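You operate a simulated robot arm through the tools that you are given. There is no shell and no other tool.

The job below is to be done with a simulated robot arm. You get a single attempt, and the scene is never put back.

## Task
Shut the clamp on the heel stand's purple shoe, tap its new heel tip home and open the clamp.
Fine: the mallet goes back on its stand.

It is judged by the outcome, as a careful person would: the job done as asked, and still so three seconds after it is handed in. It fails if anything else is knocked over, pushed out of place, dropped, spilled or broken.

## Robot
A 6-joint arm with a fingered hand, fixed in place. Base frame: the origin is at the foot of the arm, x ahead of it, y to its left, z up; the work surface is at about z = 0.85. Lengths are in m, angles in degrees, forces in N, time in s.
With the tool pointing down near the work surface it reaches from about 0.34 to 0.74 m from the base axis. Its first joint turns from -115.0 to 115.0 degrees. Payload 4 kg.
Tool frame: the origin (TCP) lies between the finger pads and is the grasp point; the fingertips stand 0.026 m ahead of it; z points along the fingers, y is the line along which they close. Largest opening 0.132 m; the body of the gripper starts 0.073 m behind the TCP. The gripper is a hand of 4 fingers: y runs from the thumb to the fingers, the wrist lies at [0, 0, -0.239] in the tool frame, and closing takes about 1.5 s.
Orientation is that of the tool frame in the base frame, as a unit quaternion [w, x, y, z]. With the fingers straight down and closing along the base's y, the tool's x points along the base's -x, its y along +y and its z along -z.

## Interface
- The arm moves only by the tool nudge_tool. Its argument "series" is a list of rows, each a list of 6 numbers: the turn, a rotation vector about the tool's x, y, z in degrees, then the shift along the tool's x, y, z in m. In form: [[wx, wy, wz, x, y, z], ...]. A call has 1 to 20 rows; each row is the pose to reach, as a shift and turn from the pose commanded when the call began, along the tool's axes at that moment. "gripper" is the opening in per cent of the stroke, from 0 (shut) to 100 (fully open), set as the call begins (left out, the last holds). Rows are played at 5 a second. More than 0.05 m and 8.6 degrees between two rows, or a gripper value outside its range, and nothing of the call is played. Where a pose cannot be reached the arm comes as near as it can. A force on the tool above 40 N (or 10 N above the force at the start of the call, whichever is more), or a blocked arm, ends the call early, and 0.2 s more pass. The fingers move at their own pace (about 0.153 m/s each) and stop on an object; they squeeze with about 26 N. The grip force told is the motor's: it shows also when the fingers shut on nothing. Time passes only in rows, and 0.2 s behind the last, so rows that repeat a pose let the fingers close. It gives the time, the measured TCP pose, the force on the tool (base axes), the opening and the grip force at its end, in the units of the frame above (readings bear some noise), with the torque about the TCP (base axes, N m) and any sound that the robot's microphone picked up, and new pictures: "pictures" is both (left out), scene, wrist or none.
- Cameras (640 x 400 px; columns grow to the right, rows downward): "scene" is fixed at [0.2296, 0.6406, 1.7453]; the picture's right is [-0.86, -0.51, 0.00], its down [-0.46, 0.77, -0.44] and it looks along [0.22, -0.38, -0.90] (base axes); focal length 335 px, centre (320, 200). "wrist" rides on the gripper at [0.068, 0.002, -0.097] in the tool frame; the picture's right is [-0.02, 1.00, 0.00], its down [-0.82, -0.02, -0.58] and it looks along [-0.58, -0.01, 0.82] (tool axes); focal length 270 px, centre (320, 200). There is no depth. A picture from a camera that has moved, and an enlarged one, comes with that camera's place and axes in the base frame and with its lens. The place of the scene camera against the robot may be out by one fixed shift of up to 0.018 m in any direction.
- raise_lower(by): slides the trunk up (or, below 0, down) by that many m; the arm rides with it, the base frame stays. It gives what a move gives, with no picture.
- set_fingers(finger1, finger2, finger3, thumb_bend): sets how far each is bent, from 0 (flat) to 100 (curled in); at 30 the hand is open as for a grip, at 70 the pads meet at the TCP. One left out holds its place. A second passes; each finger stops where it meets its share of the squeeze, and holds until it gets a number again. A gripper value or a shape takes the hand back. It gives what a move gives, with no picture; readings hold the bend of each and the force on the fingers (four entries, about 0 where the hand has none), thumb and palm.
- set_grasp(shape): the hand has 4 fingers and takes this shape, open, in about a second: jaw (thumb against the fingers, like two jaws); tri (thumb and two fingers); tip (a fingertip pinch); poke (one finger out to press); point (the index stretched); flat (the hand flat); cup (the hand cupped); fist (a fist). The gripper value then closes the fingers along that shape, each until it touches; the sizes above hold for jaw. It gives what a move gives, with no picture.
- close_up(camera, box): a new picture of the part [left, top, right, bottom] of that camera's present view, enlarged. It takes no simulated time.
- close_job(): hands the job in; it is judged then, once.

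Places have to be worked out from the pictures, the camera data and where the tool is seen. Open the gripper and draw the arm clear of the work before you hand the job in, unless the task says otherwise.

The tools are called after "Emit:" as a command line: name --pt "numbers of a row" for each row, then --argument value for the rest, lists and objects as JSON in quotes. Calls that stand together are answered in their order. nudge_tool: Moves the arm, as the interface text tells. Its arguments: {"type":"object","properties":{"series":{"type":"array"},"gripper":{"type":"number"},"pictures":{"type":"string","enum":["both","scene","wrist","none"]}},"required":["series"]} The other tools are called the same way: raise_lower (by) slides the trunk up or down; set_grasp (shape) gives the hand a shape; set_fingers (finger1, finger2, finger3, thumb_bend) moves the fingers one by one; close_up (camera, box) takes an enlarged picture of a part of a camera's view; close_job () hands the job in.

At the start:

```text
time: 0.0
tool_pos: [0.2331, 0.335, 1.3556]
ee_rot: [0.0, 0.0, 1.0, -0.001]
force: [-1.7, 0.4, 0.5]
torque: [-0.03, -0.03, 0.02]
gripper_width: 0.1318
gripper_force: 0.1
shape: jaw
bend: [30.0, 30.0, 30.0, 30.0]
finger forces: [0.0, 0.0, 0.0, 0.0, 0.0, 0.0]
trunk travel left (down, up): [-0.925, 0.065]
```

scene: 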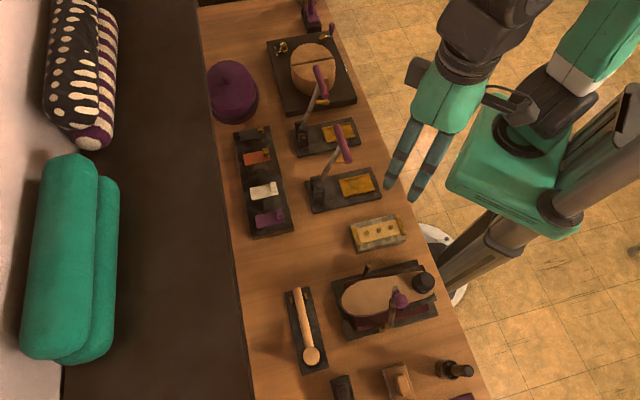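
wrist: 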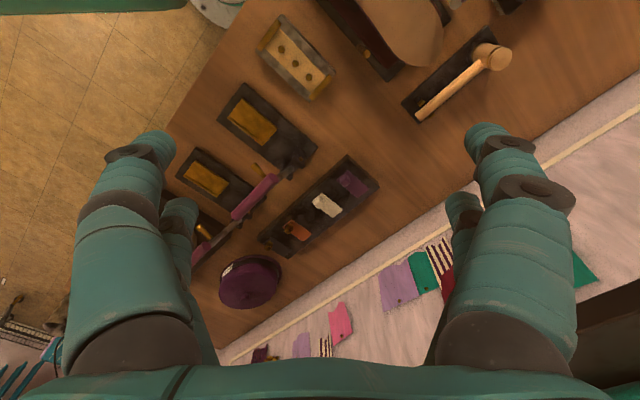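

The scene shows a bench with several devices; the heel stand seems to be at lower right with a shoe and a purple-handled clamp. I take enlarged pictures to identify things before moving.

Emit:
close_up --camera "scene" --box '[270, 240, 490, 400]'

Emit:
close_up --camera "scene" --box '[200, 0, 400, 130]'

Emit:
close_up --camera "scene" --box '[210, 100, 430, 260]'

Emit:
close_up --camera "wrist" --box '[160, 0, 540, 240]'

```text
2.50 times, centred on (380, 320) of scene
camera zoom: at [0.2296, 0.6406, 1.7453], right [-0.86, -0.51, 0.0], down [-0.46, 0.77, -0.44], along [0.22, -0.38, -0.9], focal length 838 px, centre (170, -100)
```

zoom: 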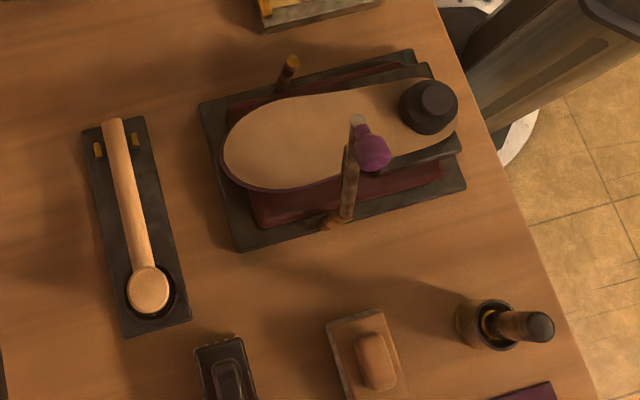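

```text
3.08 times, centred on (300, 65) of scene
camera zoom: at [0.2296, 0.6406, 1.7453], right [-0.86, -0.51, 0.0], down [-0.46, 0.77, -0.44], along [0.22, -0.38, -0.9], focal length 1031 px, centre (382, 615)
```

zoom: 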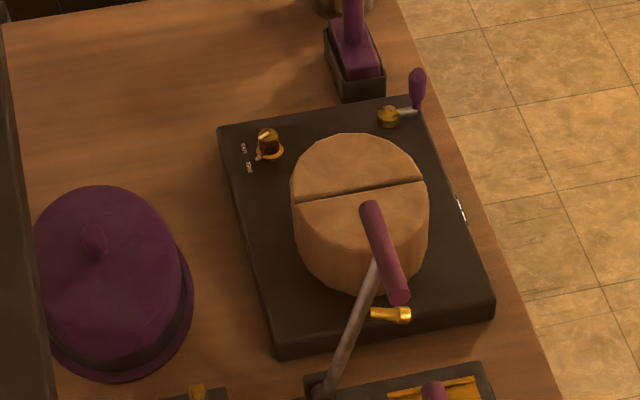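

```text
2.50 times, centred on (320, 180) of scene
camera zoom: at [0.2296, 0.6406, 1.7453], right [-0.86, -0.51, 0.0], down [-0.46, 0.77, -0.44], along [0.22, -0.38, -0.9], focal length 838 px, centre (320, 250)
```

zoom: 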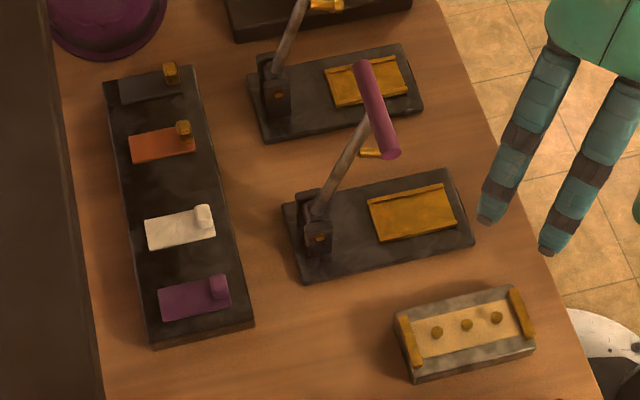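

```text
1.67 times, centred on (350, 120) of wrist
camera zoom: at [0.1649, 0.3378, 1.4527], right [0.02, 1.0, 0.0], down [0.82, -0.02, 0.58], along [0.58, -0.01, -0.82], focal length 450 px, centre (270, 333)
```

zoom: 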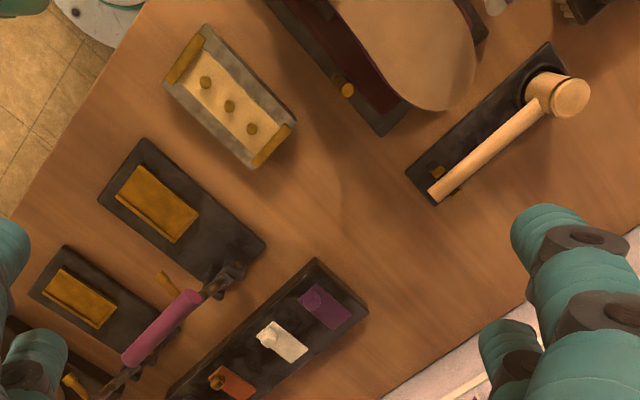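

The shoe stand lies around (0.16, 0.42) in base with the mallet stand at about (0.30, 0.59); the clamp lever with a purple knob needs a closer look. I move the hand in the air (high over the table) to bring the wrist camera over the shoe.

Emit:
nudge_tool --pt "0 0 0 0.036 0.013 0" --pt "0 0 0 0.072 0.026 0" --pt "0 0 0 0.108 0.039 0" --pt "0 0 0 0.144 0.052 0" --pt "0 0 0 0.18 0.065 0" --pt "0 0 0 0.216 0.078 0" --pt "0 0 0 0.25 0.09 0"

```text
time: 1.6
tool_pos: [-0.0179, 0.4256, 1.3541]
ee_rot: [-0.001, 0.0, 1.0, 0.001]
force: [0.7, 1.0, -0.1]
torque: [0.0, -0.04, -0.03]
gripper_width: 0.1317
gripper_force: 0.1
shape: jaw
bend: [30.0, 30.0, 30.0, 30.0]
finger forces: [0.0, 0.0, 0.0, 0.0, 0.0, 0.0]
trunk travel left (down, up): [-0.925, 0.065]
camera wrist: at [-0.0867, 0.4293, 1.4526], right [0.03, 1.0, 0.0], down [0.82, -0.02, 0.58], along [0.58, -0.01, -0.82], focal length 270 px, centre (320, 200)
```

scene: 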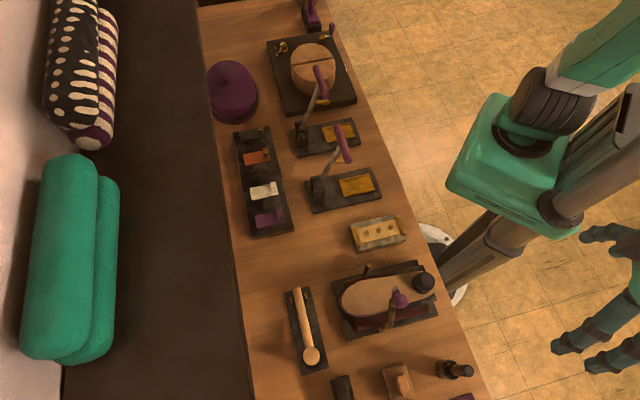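
wrist: 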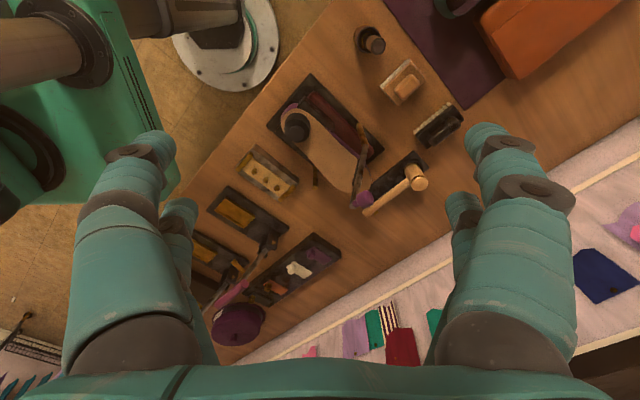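

Emit:
close_up --camera "wrist" --box '[250, 60, 450, 230]'

Emit:
close_up --camera "wrist" --box '[340, 0, 520, 160]'

```text
2.35 times, centred on (350, 145) of wrist
camera zoom: at [-0.0867, 0.4293, 1.4526], right [0.03, 1.0, 0.0], down [0.82, -0.02, 0.58], along [0.58, -0.01, -0.82], focal length 636 px, centre (249, 329)
```

zoom: 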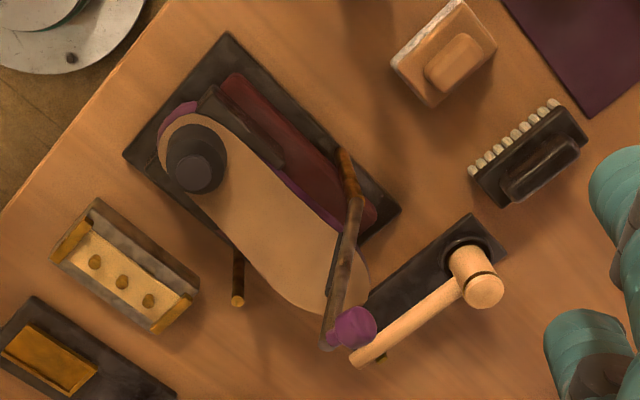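

```text
2.50 times, centred on (430, 80) of wrist
camera zoom: at [-0.0867, 0.4293, 1.4526], right [0.03, 1.0, 0.0], down [0.82, -0.02, 0.58], along [0.58, -0.01, -0.82], focal length 676 px, centre (45, 500)
```

zoom: 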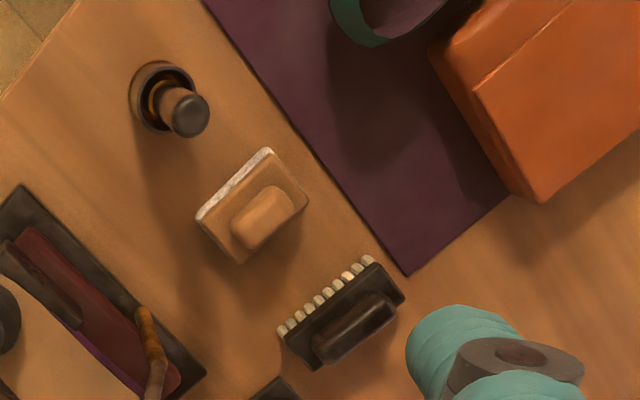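

The two views place the clamp lever standing almost upright (knob ≈ (0.153, 0.494, 1.116), pivot post ≈ (0.13, 0.515)), the catch post at about (0.234, 0.414), and the heel tip at about (0.104, 0.382, 0.97). I turn the hand by 45° to match the bench's axes and move closer for a better look.

Emit:
nudge_tool --pt "0 0 7.5 -0.013 0.0207 0.0173" --pt "0 0 15 -0.026 0.0414 0.0346" --pt "0 0 22.5 -0.039 0.062 0.052" --pt "0 0 30 -0.052 0.0827 0.0693" --pt "0 0 37.5 -0.065 0.1033 0.0867" --pt "0 0 45 -0.078 0.124 0.104"

```text
time: 3.0
tool_pos: [0.0615, 0.5514, 1.252]
ee_rot: [0.001, 0.384, 0.923, 0.001]
force: [0.7, 0.5, -0.2]
torque: [0.0, 0.03, -0.01]
gripper_width: 0.132
gripper_force: 0.0
shape: jaw
bend: [30.0, 30.0, 30.0, 30.0]
finger forces: [0.0, 0.0, 0.0, 0.0, 0.0, 0.0]
trunk travel left (down, up): [-0.925, 0.065]
camera wrist: at [0.0148, 0.6008, 1.3474], right [0.73, 0.69, 0.0], down [0.56, -0.59, 0.58], along [0.4, -0.42, -0.82], focal length 270 px, centre (320, 200)
```

scene: 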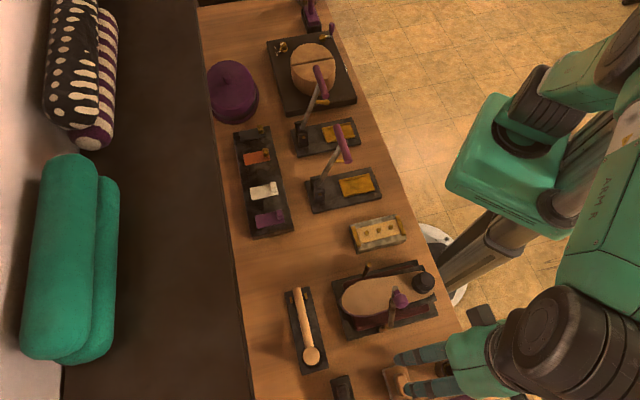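
wrist: 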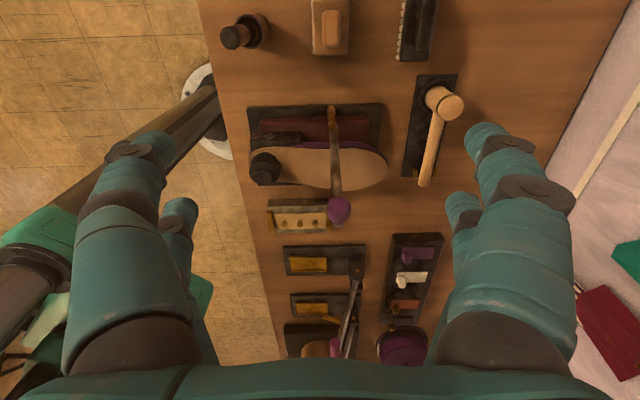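

Emit:
close_up --camera "wrist" --box '[225, 80, 425, 240]'

Emit:
close_up --camera "wrist" --box '[380, 60, 490, 200]'

```text
2.50 times, centred on (325, 160) of wrist
camera zoom: at [0.0148, 0.6008, 1.3474], right [0.73, 0.69, 0.0], down [0.56, -0.59, 0.58], along [0.4, -0.42, -0.82], focal length 676 px, centre (308, 300)
```

zoom: 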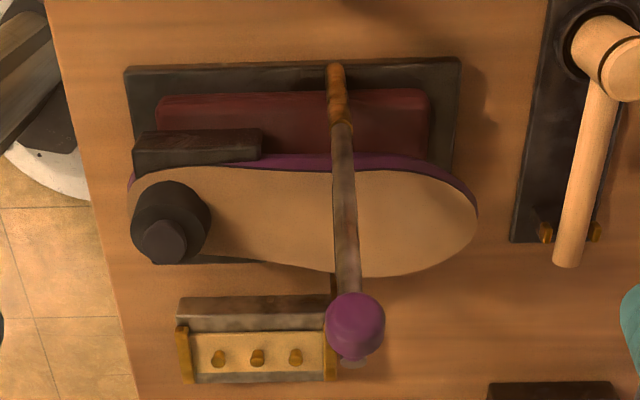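

```text
2.86 times, centred on (435, 130) of wrist
camera zoom: at [0.0148, 0.6008, 1.3474], right [0.73, 0.69, 0.0], down [0.56, -0.59, 0.58], along [0.4, -0.42, -0.82], focal length 772 px, centre (-9, 400)
```

zoom: 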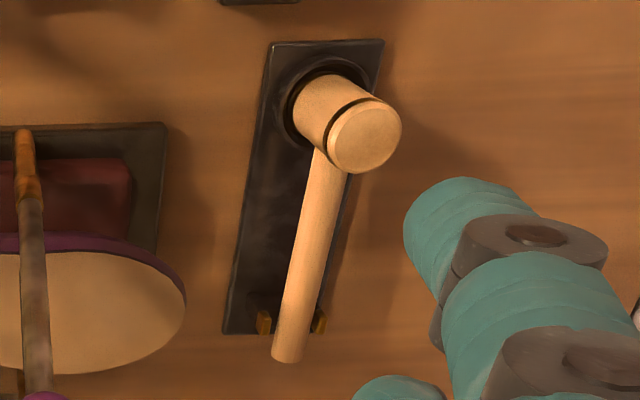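

Triangulating between both wrist views puts the knob at ≈(0.145, 0.492, 1.128), the lever's pivot at ≈(0.127, 0.513, 0.97) and the lever tip at ≈(0.161, 0.475, 1.124), so it swings along (0.7, −0.7). I look at the fingers themselves before gripping.

Emit:
close_up --camera "wrist" --box '[60, 110, 260, 300]'

Emit:
close_up --camera "wrist" --box '[400, 110, 600, 300]'

Emit:
close_up --camera "scene" --box '[380, 290, 560, 400]'

```text
2.11 times, centred on (160, 205) of wrist
camera zoom: at [0.0148, 0.6008, 1.3474], right [0.73, 0.69, 0.0], down [0.56, -0.59, 0.58], along [0.4, -0.42, -0.82], focal length 569 px, centre (657, 190)
```

zoom: 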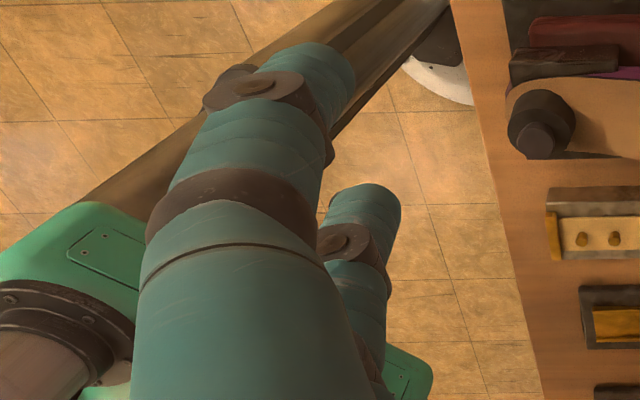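

```text
2.11 times, centred on (500, 205) of wrist
camera zoom: at [0.0148, 0.6008, 1.3474], right [0.73, 0.69, 0.0], down [0.56, -0.59, 0.58], along [0.4, -0.42, -0.82], focal length 569 px, centre (-59, 190)
```

zoom: 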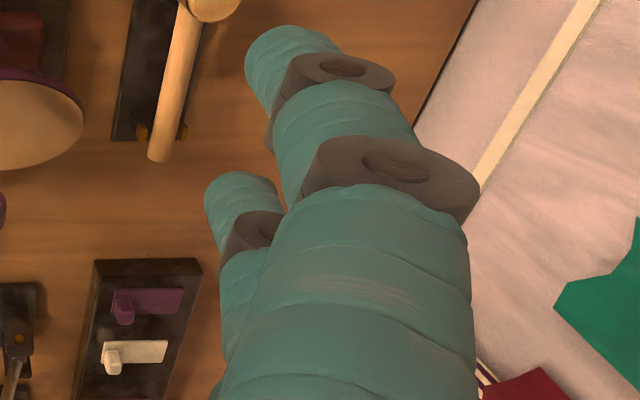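

```text
3.56 times, centred on (470, 345) of scene
camera zoom: at [0.2296, 0.6406, 1.7453], right [-0.86, -0.51, 0.0], down [-0.46, 0.77, -0.44], along [0.22, -0.38, -0.9], focal length 1192 px, centre (-213, -316)
```

zoom: 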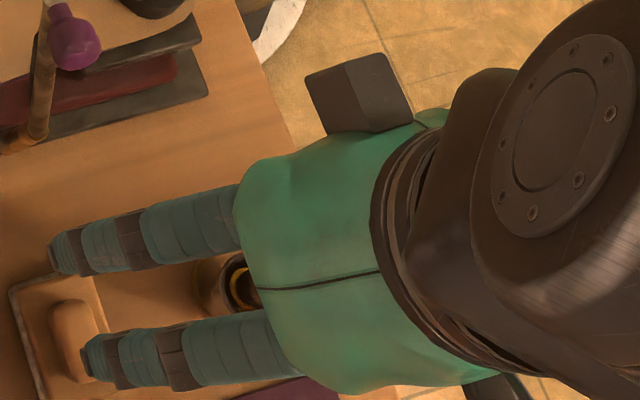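

The digits sit in two pairs at about x = ±0.02 in the tool frame, so the knob can be taken between them with the closing line along the lever's hinge axis. I move above the knob with the fingers half open and check the alignment.

Emit:
nudge_tool --pt "0 0 0 -0.034 0.006 0.0" --pt "0 0 0 -0.068 0.012 0.005" --pt "0 0 0 -0.101 0.0174 0.017" --pt "0 0 0 -0.101 0.0174 0.017" --gripper 60

```text
time: 4.0
tool_pos: [0.1449, 0.4906, 1.2339]
ee_rot: [0.0, 0.383, 0.924, 0.0]
force: [0.7, -0.1, -0.1]
torque: [0.01, -0.02, 0.0]
gripper_width: 0.0797
gripper_force: 0.1
shape: jaw
bend: [71.0, 71.0, 71.0, 70.0]
finger forces: [0.0, 0.1, 0.0, 0.1, 0.0, 0.1]
trunk travel left (down, up): [-0.925, 0.065]
camera wrist: at [0.097, 0.5403, 1.3317], right [0.72, 0.69, 0.0], down [0.56, -0.59, 0.58], along [0.4, -0.42, -0.82], focal length 270 px, centre (320, 200)
```

scene: 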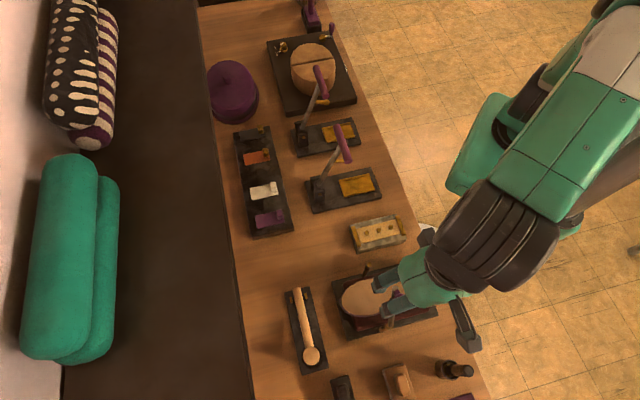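
wrist: 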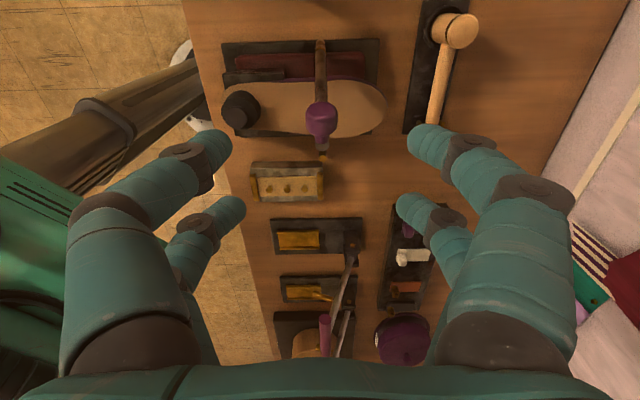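

Emit:
close_up --camera "wrist" --box '[210, 20, 430, 180]'

```text
2.50 times, centred on (320, 100) of wrist
camera zoom: at [0.097, 0.5403, 1.3317], right [0.72, 0.69, 0.0], down [0.56, -0.59, 0.58], along [0.4, -0.42, -0.82], focal length 676 px, centre (320, 450)
```

zoom: 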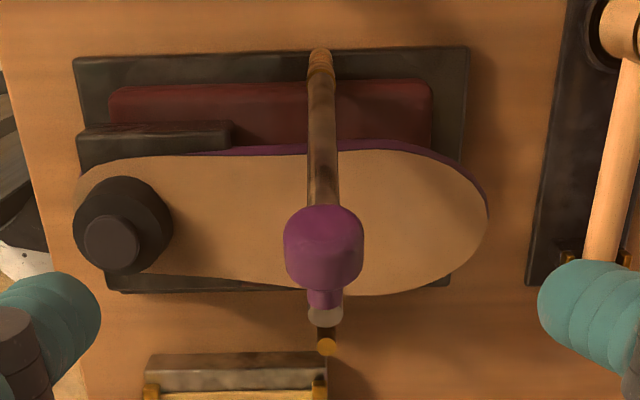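

The knob is right under the TCP (predicted and seen positions agree within a few mm), about 0.024 m wide. I descend until the pads are beside it.

Emit:
nudge_tool --pt "0 0 0 0 0.001 0.035" --pt "0 0 0 0 0.002 0.07" --pt "0 0 0 0 0.002 0.1" --pt "0 0 0 0 0.002 0.1"

```text
time: 5.0
tool_pos: [0.1462, 0.491, 1.1345]
ee_rot: [0.0, 0.383, 0.924, 0.0]
force: [0.6, 0.4, -0.3]
torque: [0.06, 0.02, -0.02]
gripper_width: 0.0796
gripper_force: 0.1
shape: jaw
bend: [71.0, 71.0, 71.0, 70.0]
finger forces: [0.1, 0.0, 0.0, 0.0, 0.0, 0.1]
trunk travel left (down, up): [-0.925, 0.065]
camera wrist: at [0.099, 0.5417, 1.2325], right [0.72, 0.69, 0.0], down [0.56, -0.59, 0.58], along [0.4, -0.42, -0.82], focal length 270 px, centre (320, 200)
```

scene: 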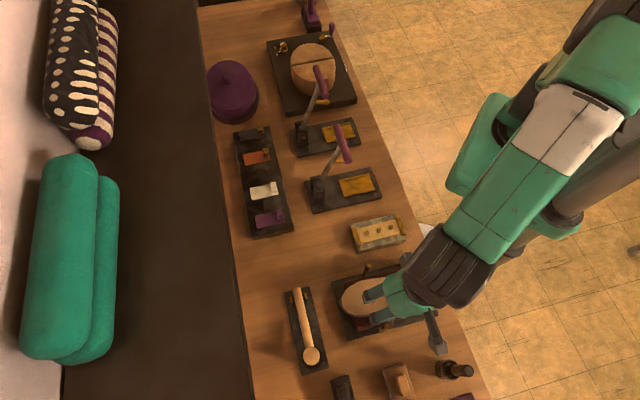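
wrist: 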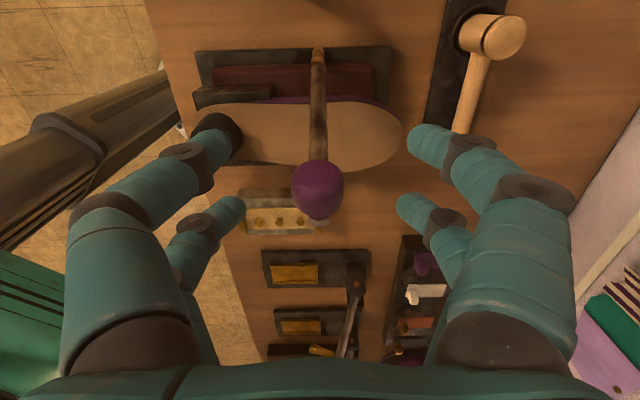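

The knob sits centred between the four digit tips. I close the fingers on it, holding the pose.

Emit:
nudge_tool --pt "0 0 0 0 0 0" --pt "0 0 0 0 0 0" --pt "0 0 0 0 0 0" --pt "0 0 0 0 0 0" --pt "0 0 0 0 0 0" --pt "0 0 0 0 0 0" --gripper 0

```text
time: 6.4
tool_pos: [0.1463, 0.492, 1.1349]
ee_rot: [0.0, 0.382, 0.924, 0.0]
force: [-0.6, -0.1, -4.3]
torque: [0.06, 0.08, -0.02]
gripper_width: 0.0001
gripper_force: 26.2
shape: jaw
bend: [62.0, 71.0, 71.0, 70.0]
finger forces: [0.1, 22.5, 22.8, 0.0, 0.0, 0.0]
trunk travel left (down, up): [-0.925, 0.065]
camera wrist: at [0.0989, 0.5422, 1.2325], right [0.72, 0.69, 0.0], down [0.56, -0.59, 0.58], along [0.4, -0.42, -0.82], focal length 270 px, centre (320, 200)
```

scene: 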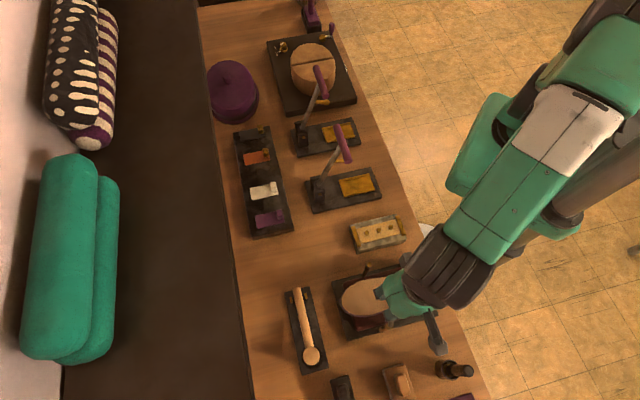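
wrist: 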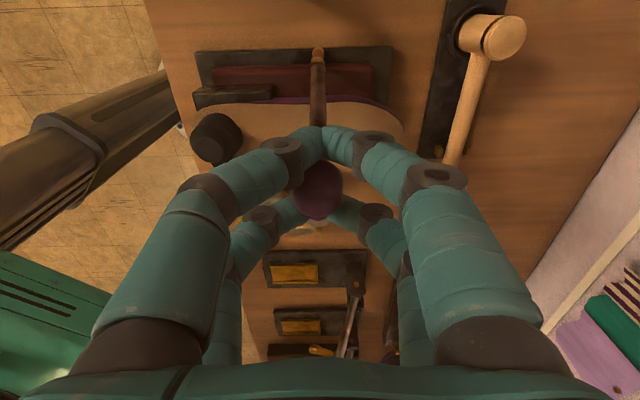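

The digits cage the knob (one pair behind it, one pair at its neck). I now draw the knob along the first part of its arc towards the shoe, with the tool kept upright.

Emit:
nudge_tool --pt "0 0 0 -0.0114 0 0.0024" --pt "0 0 0 -0.0223 0 0.0055" --pt "0 0 0 -0.0329 0 0.0094" --pt "0 0 0 -0.0432 0 0.0139" --pt "0 0 0 -0.0531 0 0.0192" --pt "0 0 0 -0.0627 0 0.0252" --pt "0 0 0 -0.0718 0 0.0318" --pt "0 0 0 -0.0804 0 0.0391"

```text
time: 8.2
tool_pos: [0.204, 0.4354, 1.0937]
ee_rot: [-0.001, 0.383, 0.924, -0.001]
force: [-0.6, 1.0, -0.9]
torque: [0.07, 0.1, -0.01]
gripper_width: 0.0001
gripper_force: 26.5
shape: jaw
bend: [62.0, 72.0, 73.0, 70.0]
finger forces: [0.0, 0.1, 0.0, 0.0, 0.0, 0.0]
trunk travel left (down, up): [-0.925, 0.065]
camera wrist: at [0.1562, 0.4849, 1.1927], right [0.72, 0.69, 0.0], down [0.56, -0.59, 0.58], along [0.4, -0.42, -0.82], focal length 270 px, centre (320, 200)
```

scene: 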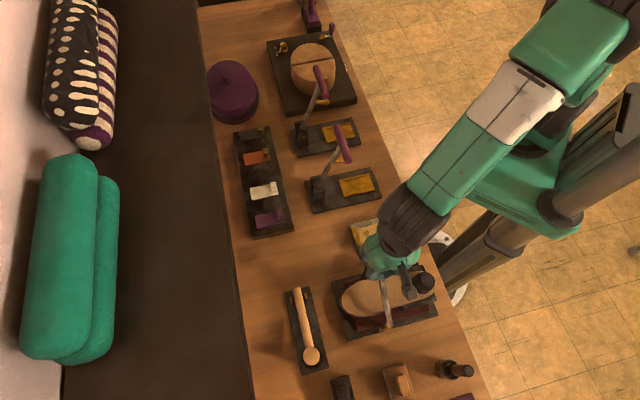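
wrist: 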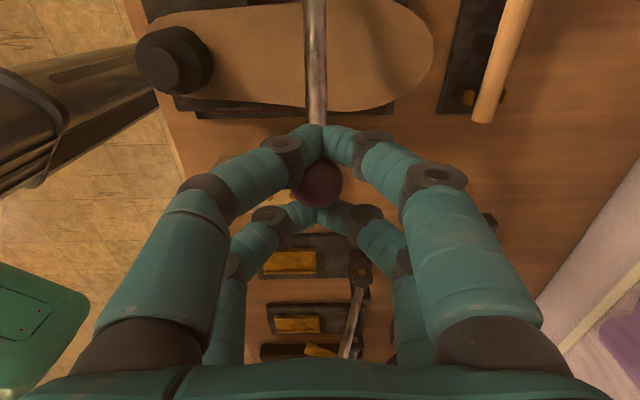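

The lever follows freely with hardly any force. I carry on along the arc to about 20° from horizontal.

Emit:
nudge_tool --pt "0 0 0 -0.0081 0 0.0078" --pt "0 0 0 -0.0156 0 0.0162" --pt "0 0 0 -0.0226 0 0.025" --pt "0 0 0 -0.0289 0 0.0344" --pt "0 0 0 -0.0345 0 0.0441" --pt "0 0 0 -0.0394 0 0.0543"

```text
time: 9.6
tool_pos: [0.2312, 0.4092, 1.0406]
ee_rot: [0.0, 0.382, 0.924, 0.0]
force: [-6.5, 6.3, -3.0]
torque: [0.07, 0.09, 0.03]
gripper_width: 0.0
gripper_force: 25.9
shape: jaw
bend: [62.0, 72.0, 73.0, 70.0]
finger forces: [0.0, 0.1, 0.0, 0.0, 0.0, 0.0]
trunk travel left (down, up): [-0.925, 0.065]
camera wrist: at [0.1832, 0.4586, 1.1381], right [0.72, 0.69, 0.0], down [0.56, -0.59, 0.58], along [0.4, -0.42, -0.82], focal length 270 px, centre (320, 200)
```

scene: 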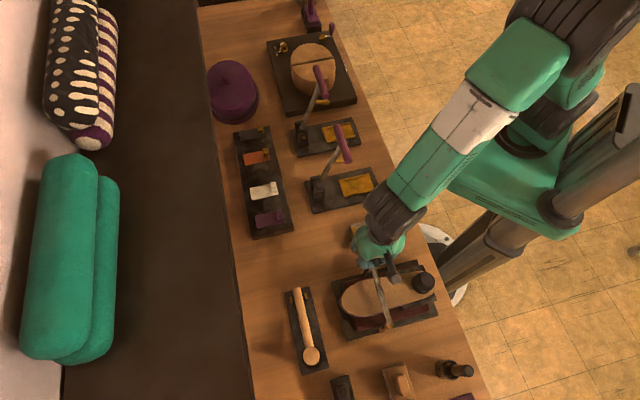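
wrist: 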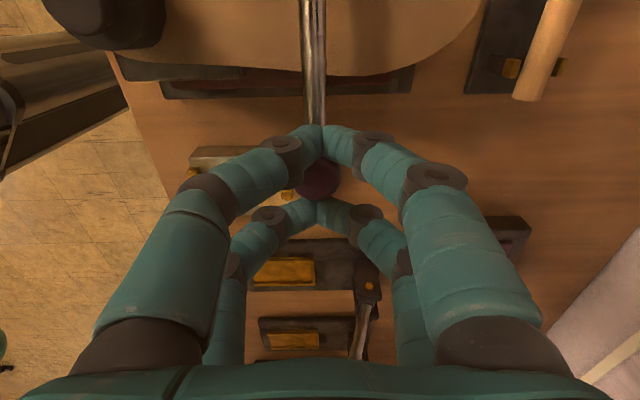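

There is now about 9 N pushing back along the lever, so my arc is slightly too wide. I ease back a few mm and go on downward in small steps.

Emit:
nudge_tool --pt "0 0 0 0.003 0 0.005" --pt "0 0 0 0.001 0 0.0104" --pt "0 0 0 0.0 0 0.016" --pt "0 0 0 -0.0015 0 0.0211"

```text
time: 10.6
tool_pos: [0.2323, 0.4065, 1.0201]
ee_rot: [0.0, 0.383, 0.924, -0.001]
force: [-1.5, 0.4, 1.6]
torque: [0.05, 0.03, 0.03]
gripper_width: 0.0
gripper_force: 25.8
shape: jaw
bend: [62.0, 72.0, 73.0, 70.0]
finger forces: [0.0, 0.0, 0.1, 0.0, 0.0, 0.0]
trunk travel left (down, up): [-0.925, 0.065]
camera wrist: at [0.1849, 0.4566, 1.1174], right [0.72, 0.69, 0.0], down [0.56, -0.59, 0.58], along [0.4, -0.42, -0.82], focal length 270 px, centre (320, 200)
```

scene: 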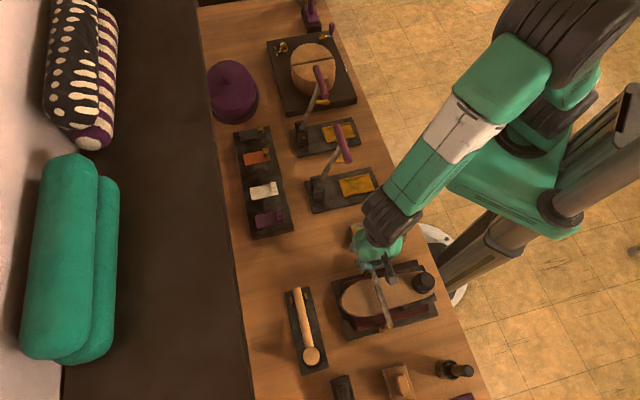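
wrist: 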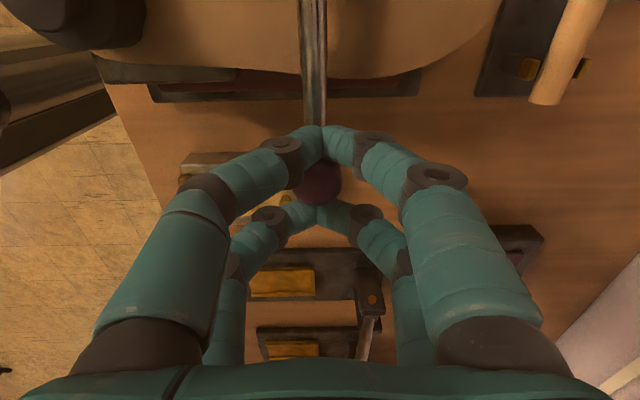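

The side force is gone and the lever keeps coming down. I continue the last 2 cm towards horizontal, watching the force.

Emit:
nudge_tool --pt "0 0 0 -0.001 0 0.005" --pt "0 0 0 -0.002 0 0.01" --pt "0 0 0 -0.0025 0 0.015" --pt "0 0 0 -0.003 0 0.02"

Emit:
close_up --camera "scene" --box '[320, 230, 460, 350]'

```text
time: 11.6
tool_pos: [0.2324, 0.4034, 1.0088]
ee_rot: [-0.001, 0.381, 0.924, 0.003]
force: [-10.8, -2.8, 30.3]
torque: [0.24, 0.64, 0.16]
gripper_width: 0.0
gripper_force: 25.7
shape: jaw
bend: [62.0, 72.0, 73.0, 70.0]
finger forces: [0.1, 0.0, 0.0, 0.1, 0.0, 0.0]
trunk travel left (down, up): [-0.925, 0.065]
stopped in row 4: the force on the tool passed its limit at 45 N (the readings are from after the stop); the commanded pose is now the measured one
camera wrist: at [0.1847, 0.4542, 1.1052], right [0.72, 0.69, 0.01], down [0.56, -0.59, 0.57], along [0.4, -0.41, -0.82], focal length 270 px, centre (320, 200)
```

scene: 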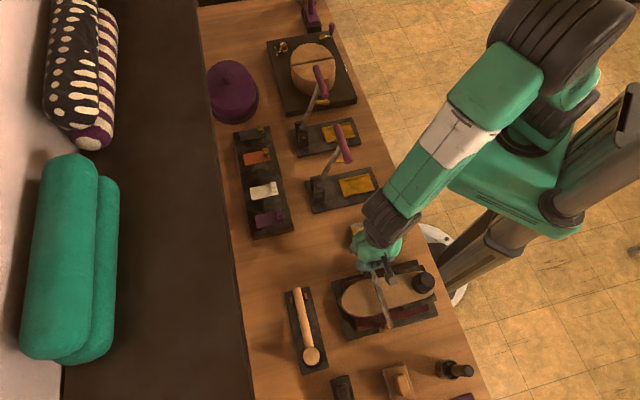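
wrist: 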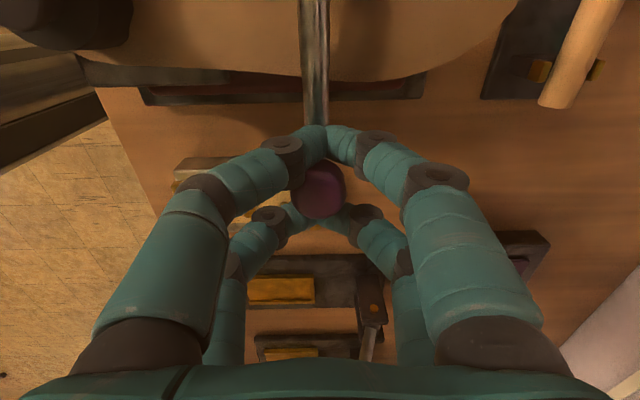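

```text
3.33 times, centred on (390, 290) of scene
camera zoom: at [0.2296, 0.6406, 1.7453], right [-0.86, -0.51, 0.0], down [-0.46, 0.77, -0.44], along [0.22, -0.38, -0.9], focal length 1117 px, centre (87, -100)
```

zoom: 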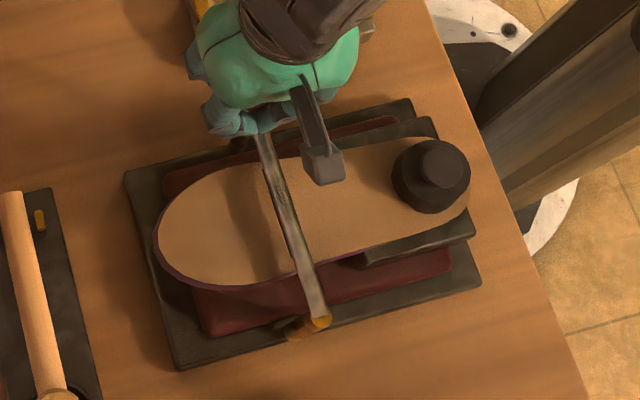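

The downward push met a firm stop at 45 N, with the lever now lying across the sole. I open the fingers and rise to see whether it is fully shut.

Emit:
nudge_tool --pt "0 0 0 0 0 -0.003" --pt "0 0 0 0 0 -0.003" --pt "0 0 0 0 0 -0.003" --pt "0 0 0 0 0 -0.003" --pt "0 0 0 0 0 -0.003" --gripper 60

Emit:
nudge_tool --pt "0 0 0 0 0 -0.03" --pt "0 0 0 0 0 -0.07" --pt "0 0 0 0.03 0 -0.11" --pt "0 0 0 0.06 0 -0.14" --pt "0 0 0 0.06 0 -0.14"

Emit:
close_up --camera "wrist" --box '[220, 0, 420, 160]'

Emit:
close_up --camera "scene" --box '[320, 230, 460, 350]'

```text
time: 12.8
tool_pos: [0.2342, 0.4058, 1.0065]
ee_rot: [0.0, 0.382, 0.924, 0.002]
force: [0.5, 0.7, 0.1]
torque: [-0.01, -0.01, 0.02]
gripper_width: 0.0792
gripper_force: 0.1
shape: jaw
bend: [71.0, 71.0, 71.0, 70.0]
finger forces: [0.0, 0.0, 0.1, 0.1, 0.0, 0.0]
trunk travel left (down, up): [-0.925, 0.065]
camera wrist: at [0.1868, 0.4552, 1.1048], right [0.72, 0.69, 0.0], down [0.56, -0.59, 0.58], along [0.4, -0.42, -0.82], focal length 270 px, centre (320, 200)
```

scene: 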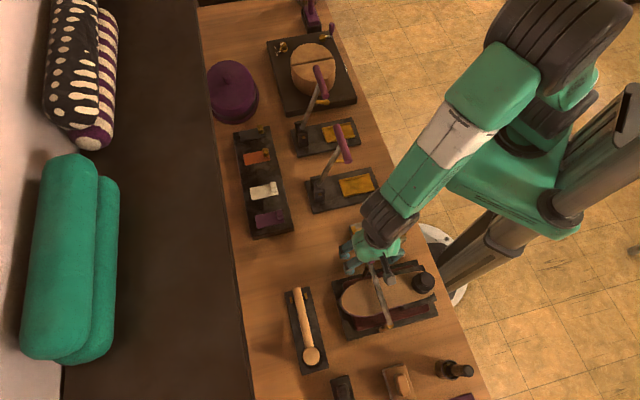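
wrist: 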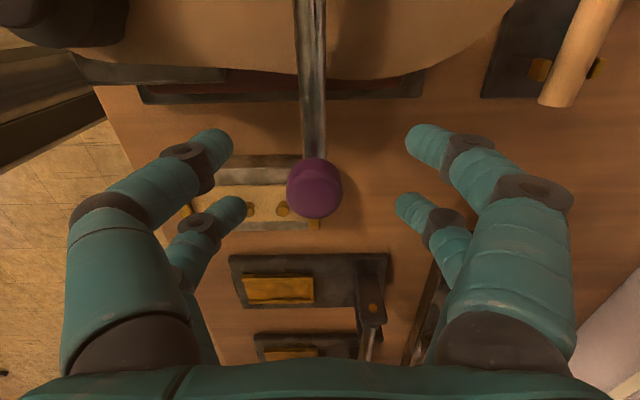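

```text
time: 14.0
tool_pos: [0.1923, 0.4496, 1.1492]
ee_rot: [-0.001, 0.382, 0.924, 0.002]
force: [0.0, 0.1, -0.5]
torque: [0.01, -0.02, -0.01]
gripper_width: 0.0788
gripper_force: 0.1
shape: jaw
bend: [71.0, 71.0, 71.0, 70.0]
finger forces: [0.0, 0.1, 0.0, 0.1, 0.0, 0.0]
trunk travel left (down, up): [-0.925, 0.065]
camera wrist: at [0.1447, 0.498, 1.2462], right [0.72, 0.69, 0.0], down [0.56, -0.59, 0.58], along [0.4, -0.42, -0.82], focal length 270 px, centre (320, 200)
```

scene: 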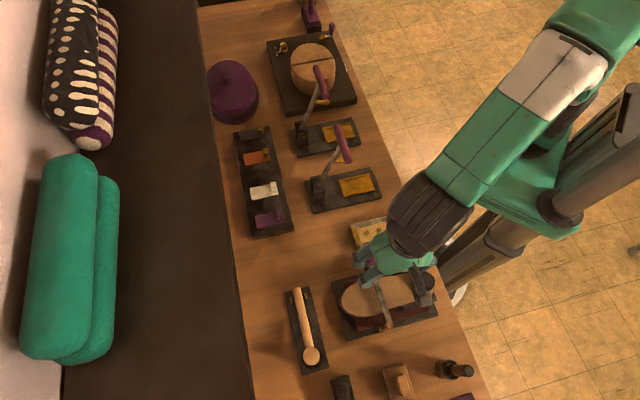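
wrist: 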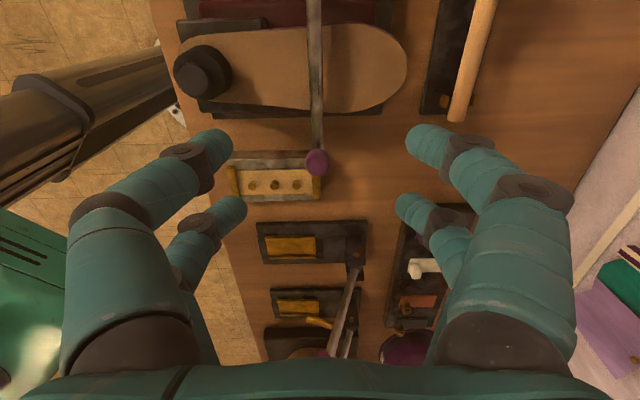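

```text
2.50 times, centred on (320, 80) of wrist
camera zoom: at [0.1447, 0.498, 1.2462], right [0.72, 0.69, 0.0], down [0.56, -0.59, 0.58], along [0.4, -0.42, -0.82], focal length 676 px, centre (320, 500)
```

zoom: 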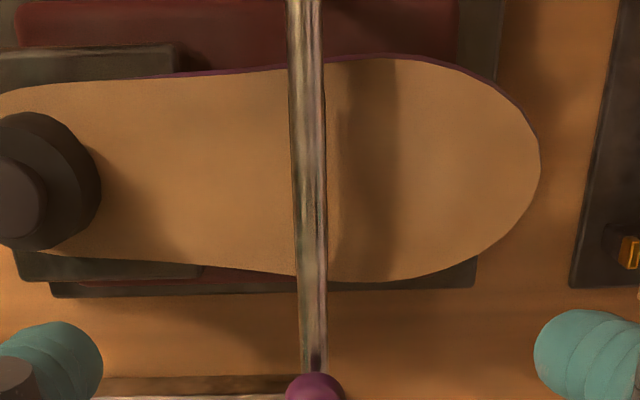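

```text
3.33 times, centred on (390, 290) of scene
camera zoom: at [0.2296, 0.6406, 1.7453], right [-0.86, -0.51, 0.0], down [-0.46, 0.77, -0.44], along [0.22, -0.38, -0.9], focal length 1117 px, centre (87, -100)
```

zoom: 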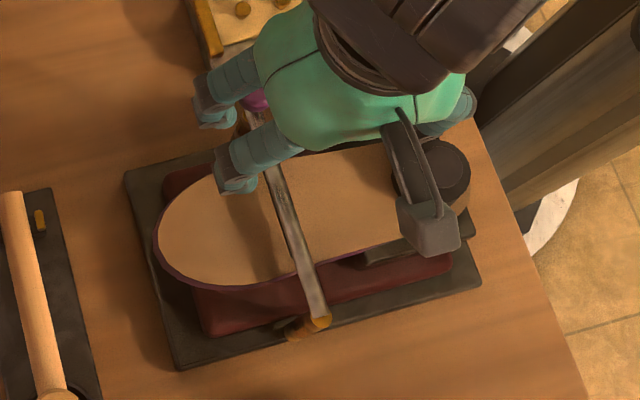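

The lever lies across the sole but the shadow suggests a small gap, so I want a side view to judge its angle. I turn back by 45° and move over the heel side to look along it.

Emit:
nudge_tool --pt "0 0 -7.5 0.0155 -0.0203 -0.01" --pt "0 0 -15 0.0311 -0.0405 -0.02" --pt "0 0 -22.5 0.0466 -0.0608 -0.02" --pt "0 0 -30 0.0622 -0.0811 -0.01" --pt "0 0 -37.5 0.0778 -0.1013 0" --pt "0 0 -45 0.0933 -0.1216 0" --pt "0 0 -45 0.0933 -0.1216 0"

Emit:
close_up --camera "wrist" --box '[220, 60, 460, 240]'

```text
time: 15.6
tool_pos: [0.0403, 0.4274, 1.1473]
ee_rot: [0.001, -0.002, 1.0, 0.002]
force: [0.0, -0.1, -0.2]
torque: [-0.03, 0.01, 0.01]
gripper_width: 0.0787
gripper_force: 0.1
shape: jaw
bend: [71.0, 71.0, 71.0, 70.0]
finger forces: [0.0, 0.0, 0.1, 0.0, 0.0, 0.0]
trunk travel left (down, up): [-0.925, 0.065]
camera wrist: at [-0.0289, 0.4292, 1.2447], right [0.02, 1.0, 0.0], down [0.82, -0.02, 0.58], along [0.58, -0.01, -0.82], focal length 270 px, centre (320, 200)
```

scene: 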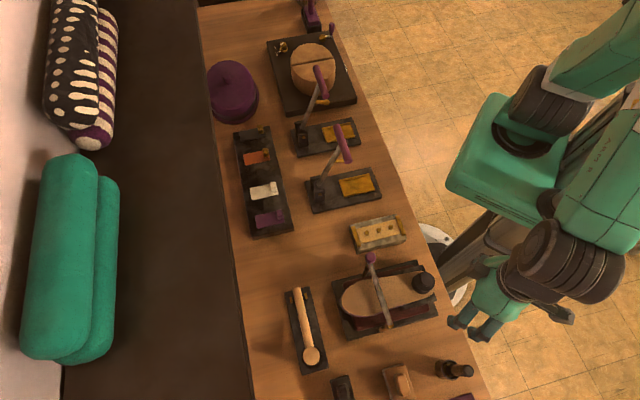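
wrist: 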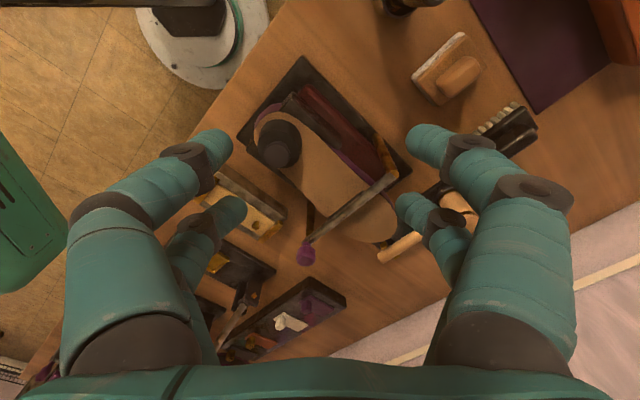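

```text
2.22 times, centred on (340, 150) of wrist
camera zoom: at [-0.0289, 0.4292, 1.2447], right [0.02, 1.0, 0.0], down [0.82, -0.02, 0.58], along [0.58, -0.01, -0.82], focal length 601 px, centre (276, 311)
```

zoom: 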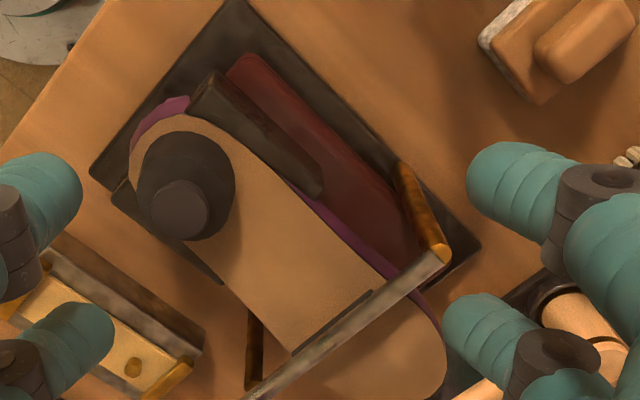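

I enlarge the lever's end and the catch post in this view.

Emit:
close_up --camera "wrist" --box '[270, 150, 430, 280]'

Emit:
close_up --camera "scene" --box '[330, 240, 450, 345]'

```text
3.08 times, centred on (350, 215) of wrist
camera zoom: at [-0.0289, 0.4292, 1.2447], right [0.02, 1.0, 0.0], down [0.82, -0.02, 0.58], along [0.58, -0.01, -0.82], focal length 832 px, centre (228, 154)
```

zoom: 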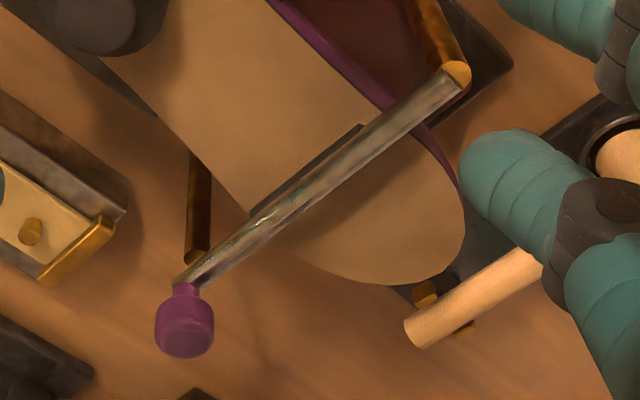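

```text
3.81 times, centred on (390, 292) of scene
camera zoom: at [0.2296, 0.6406, 1.7453], right [-0.86, -0.51, 0.0], down [-0.46, 0.77, -0.44], along [0.22, -0.38, -0.9], focal length 1277 px, centre (53, -152)
```

zoom: 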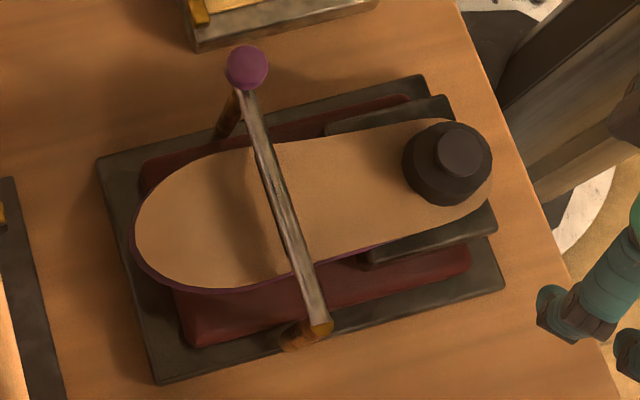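

The lever computes to an even height of about 0.972 from pivot to knob and rests on the catch post, so the clamp is shut. Next is the mallet: head top ≈(0.245, 0.650, 0.93), handle end ≈(0.365, 0.540, 0.88). I move above it for a closer look.

Emit:
nudge_tool --pt "0 0 5.6 -0.0275 0.0219 0" --pt "0 0 11.2 -0.055 0.0438 0" --pt "0 0 16.8 -0.0825 0.0656 0" --pt "0 0 22.4 -0.11 0.0875 0" --pt "0 0 28.0 -0.1375 0.1094 0" --pt "0 0 33.6 -0.165 0.1313 0.01" --pt "0 0 39.2 -0.1925 0.1531 0.02" --pt "0 0 44.8 -0.22 0.175 0.03" --pt "0 0 44.8 -0.22 0.175 0.03"

Emit:
close_up --camera "wrist" --box '[220, 0, 420, 160]'

```text
time: 17.6
tool_pos: [0.2606, 0.6036, 1.1194]
ee_rot: [-0.001, 0.381, 0.924, 0.002]
force: [-0.5, -0.2, 0.3]
torque: [0.03, 0.0, 0.04]
gripper_width: 0.0788
gripper_force: 0.1
shape: jaw
bend: [71.0, 71.0, 71.0, 70.0]
finger forces: [0.1, 0.0, 0.0, 0.0, 0.0, 0.0]
trunk travel left (down, up): [-0.925, 0.065]
camera wrist: at [0.2127, 0.6517, 1.2161], right [0.72, 0.69, 0.0], down [0.56, -0.59, 0.58], along [0.4, -0.41, -0.82], focal length 270 px, centre (320, 200)
```

scene: 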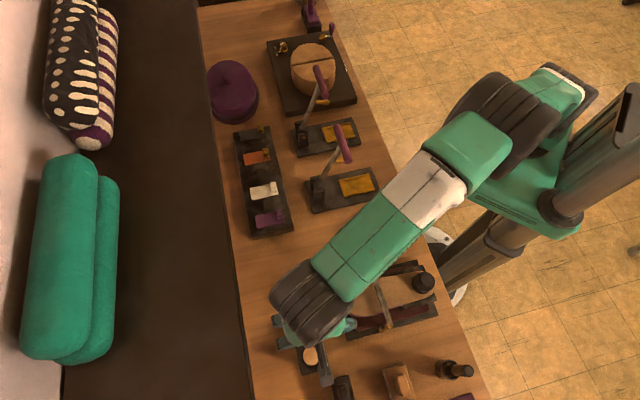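
wrist: 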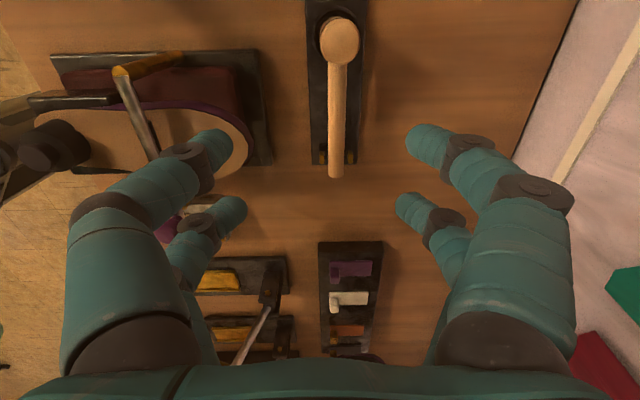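

```text
2.50 times, centred on (320, 80) of wrist
camera zoom: at [0.2127, 0.6517, 1.2161], right [0.72, 0.69, 0.0], down [0.56, -0.59, 0.58], along [0.4, -0.41, -0.82], focal length 676 px, centre (320, 500)
```

zoom: 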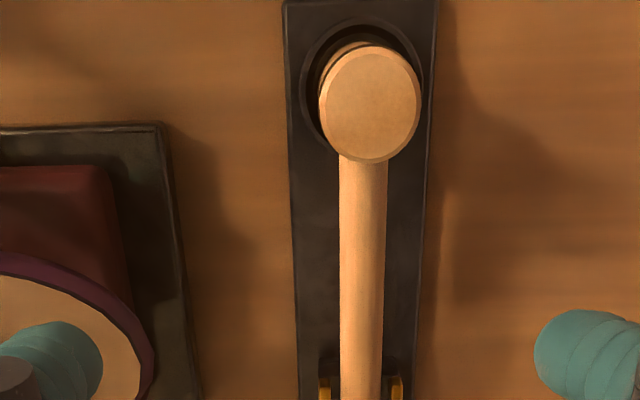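

The hand is aligned with the handle's direction. I zoom on the handle end and prongs to get the handle's height.

Emit:
close_up --camera "wrist" --box '[280, 100, 400, 200]'

Emit:
close_up --camera "wrist" --box '[290, 0, 390, 80]'

```text
4.00 times, centred on (340, 150) of wrist
camera zoom: at [0.2127, 0.6517, 1.2161], right [0.72, 0.69, 0.0], down [0.56, -0.59, 0.58], along [0.4, -0.41, -0.82], focal length 1081 px, centre (240, 400)
```

zoom: 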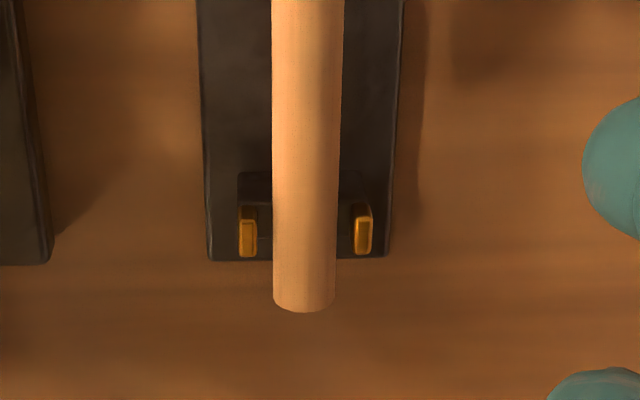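

```text
5.00 times, centred on (340, 40) of wrist
camera zoom: at [0.2127, 0.6517, 1.2161], right [0.72, 0.69, 0.0], down [0.56, -0.59, 0.58], along [0.4, -0.41, -0.82], focal length 1351 px, centre (220, 1000)
```

zoom: 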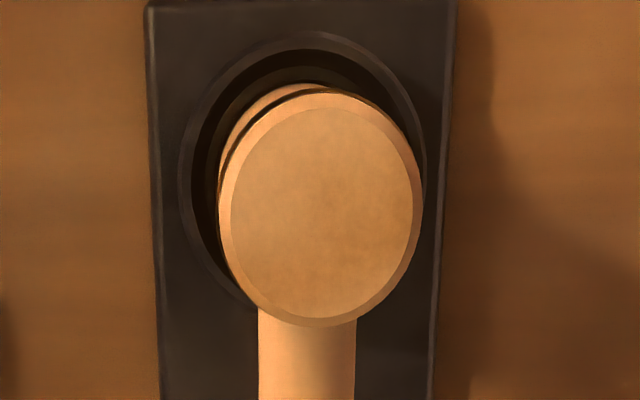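

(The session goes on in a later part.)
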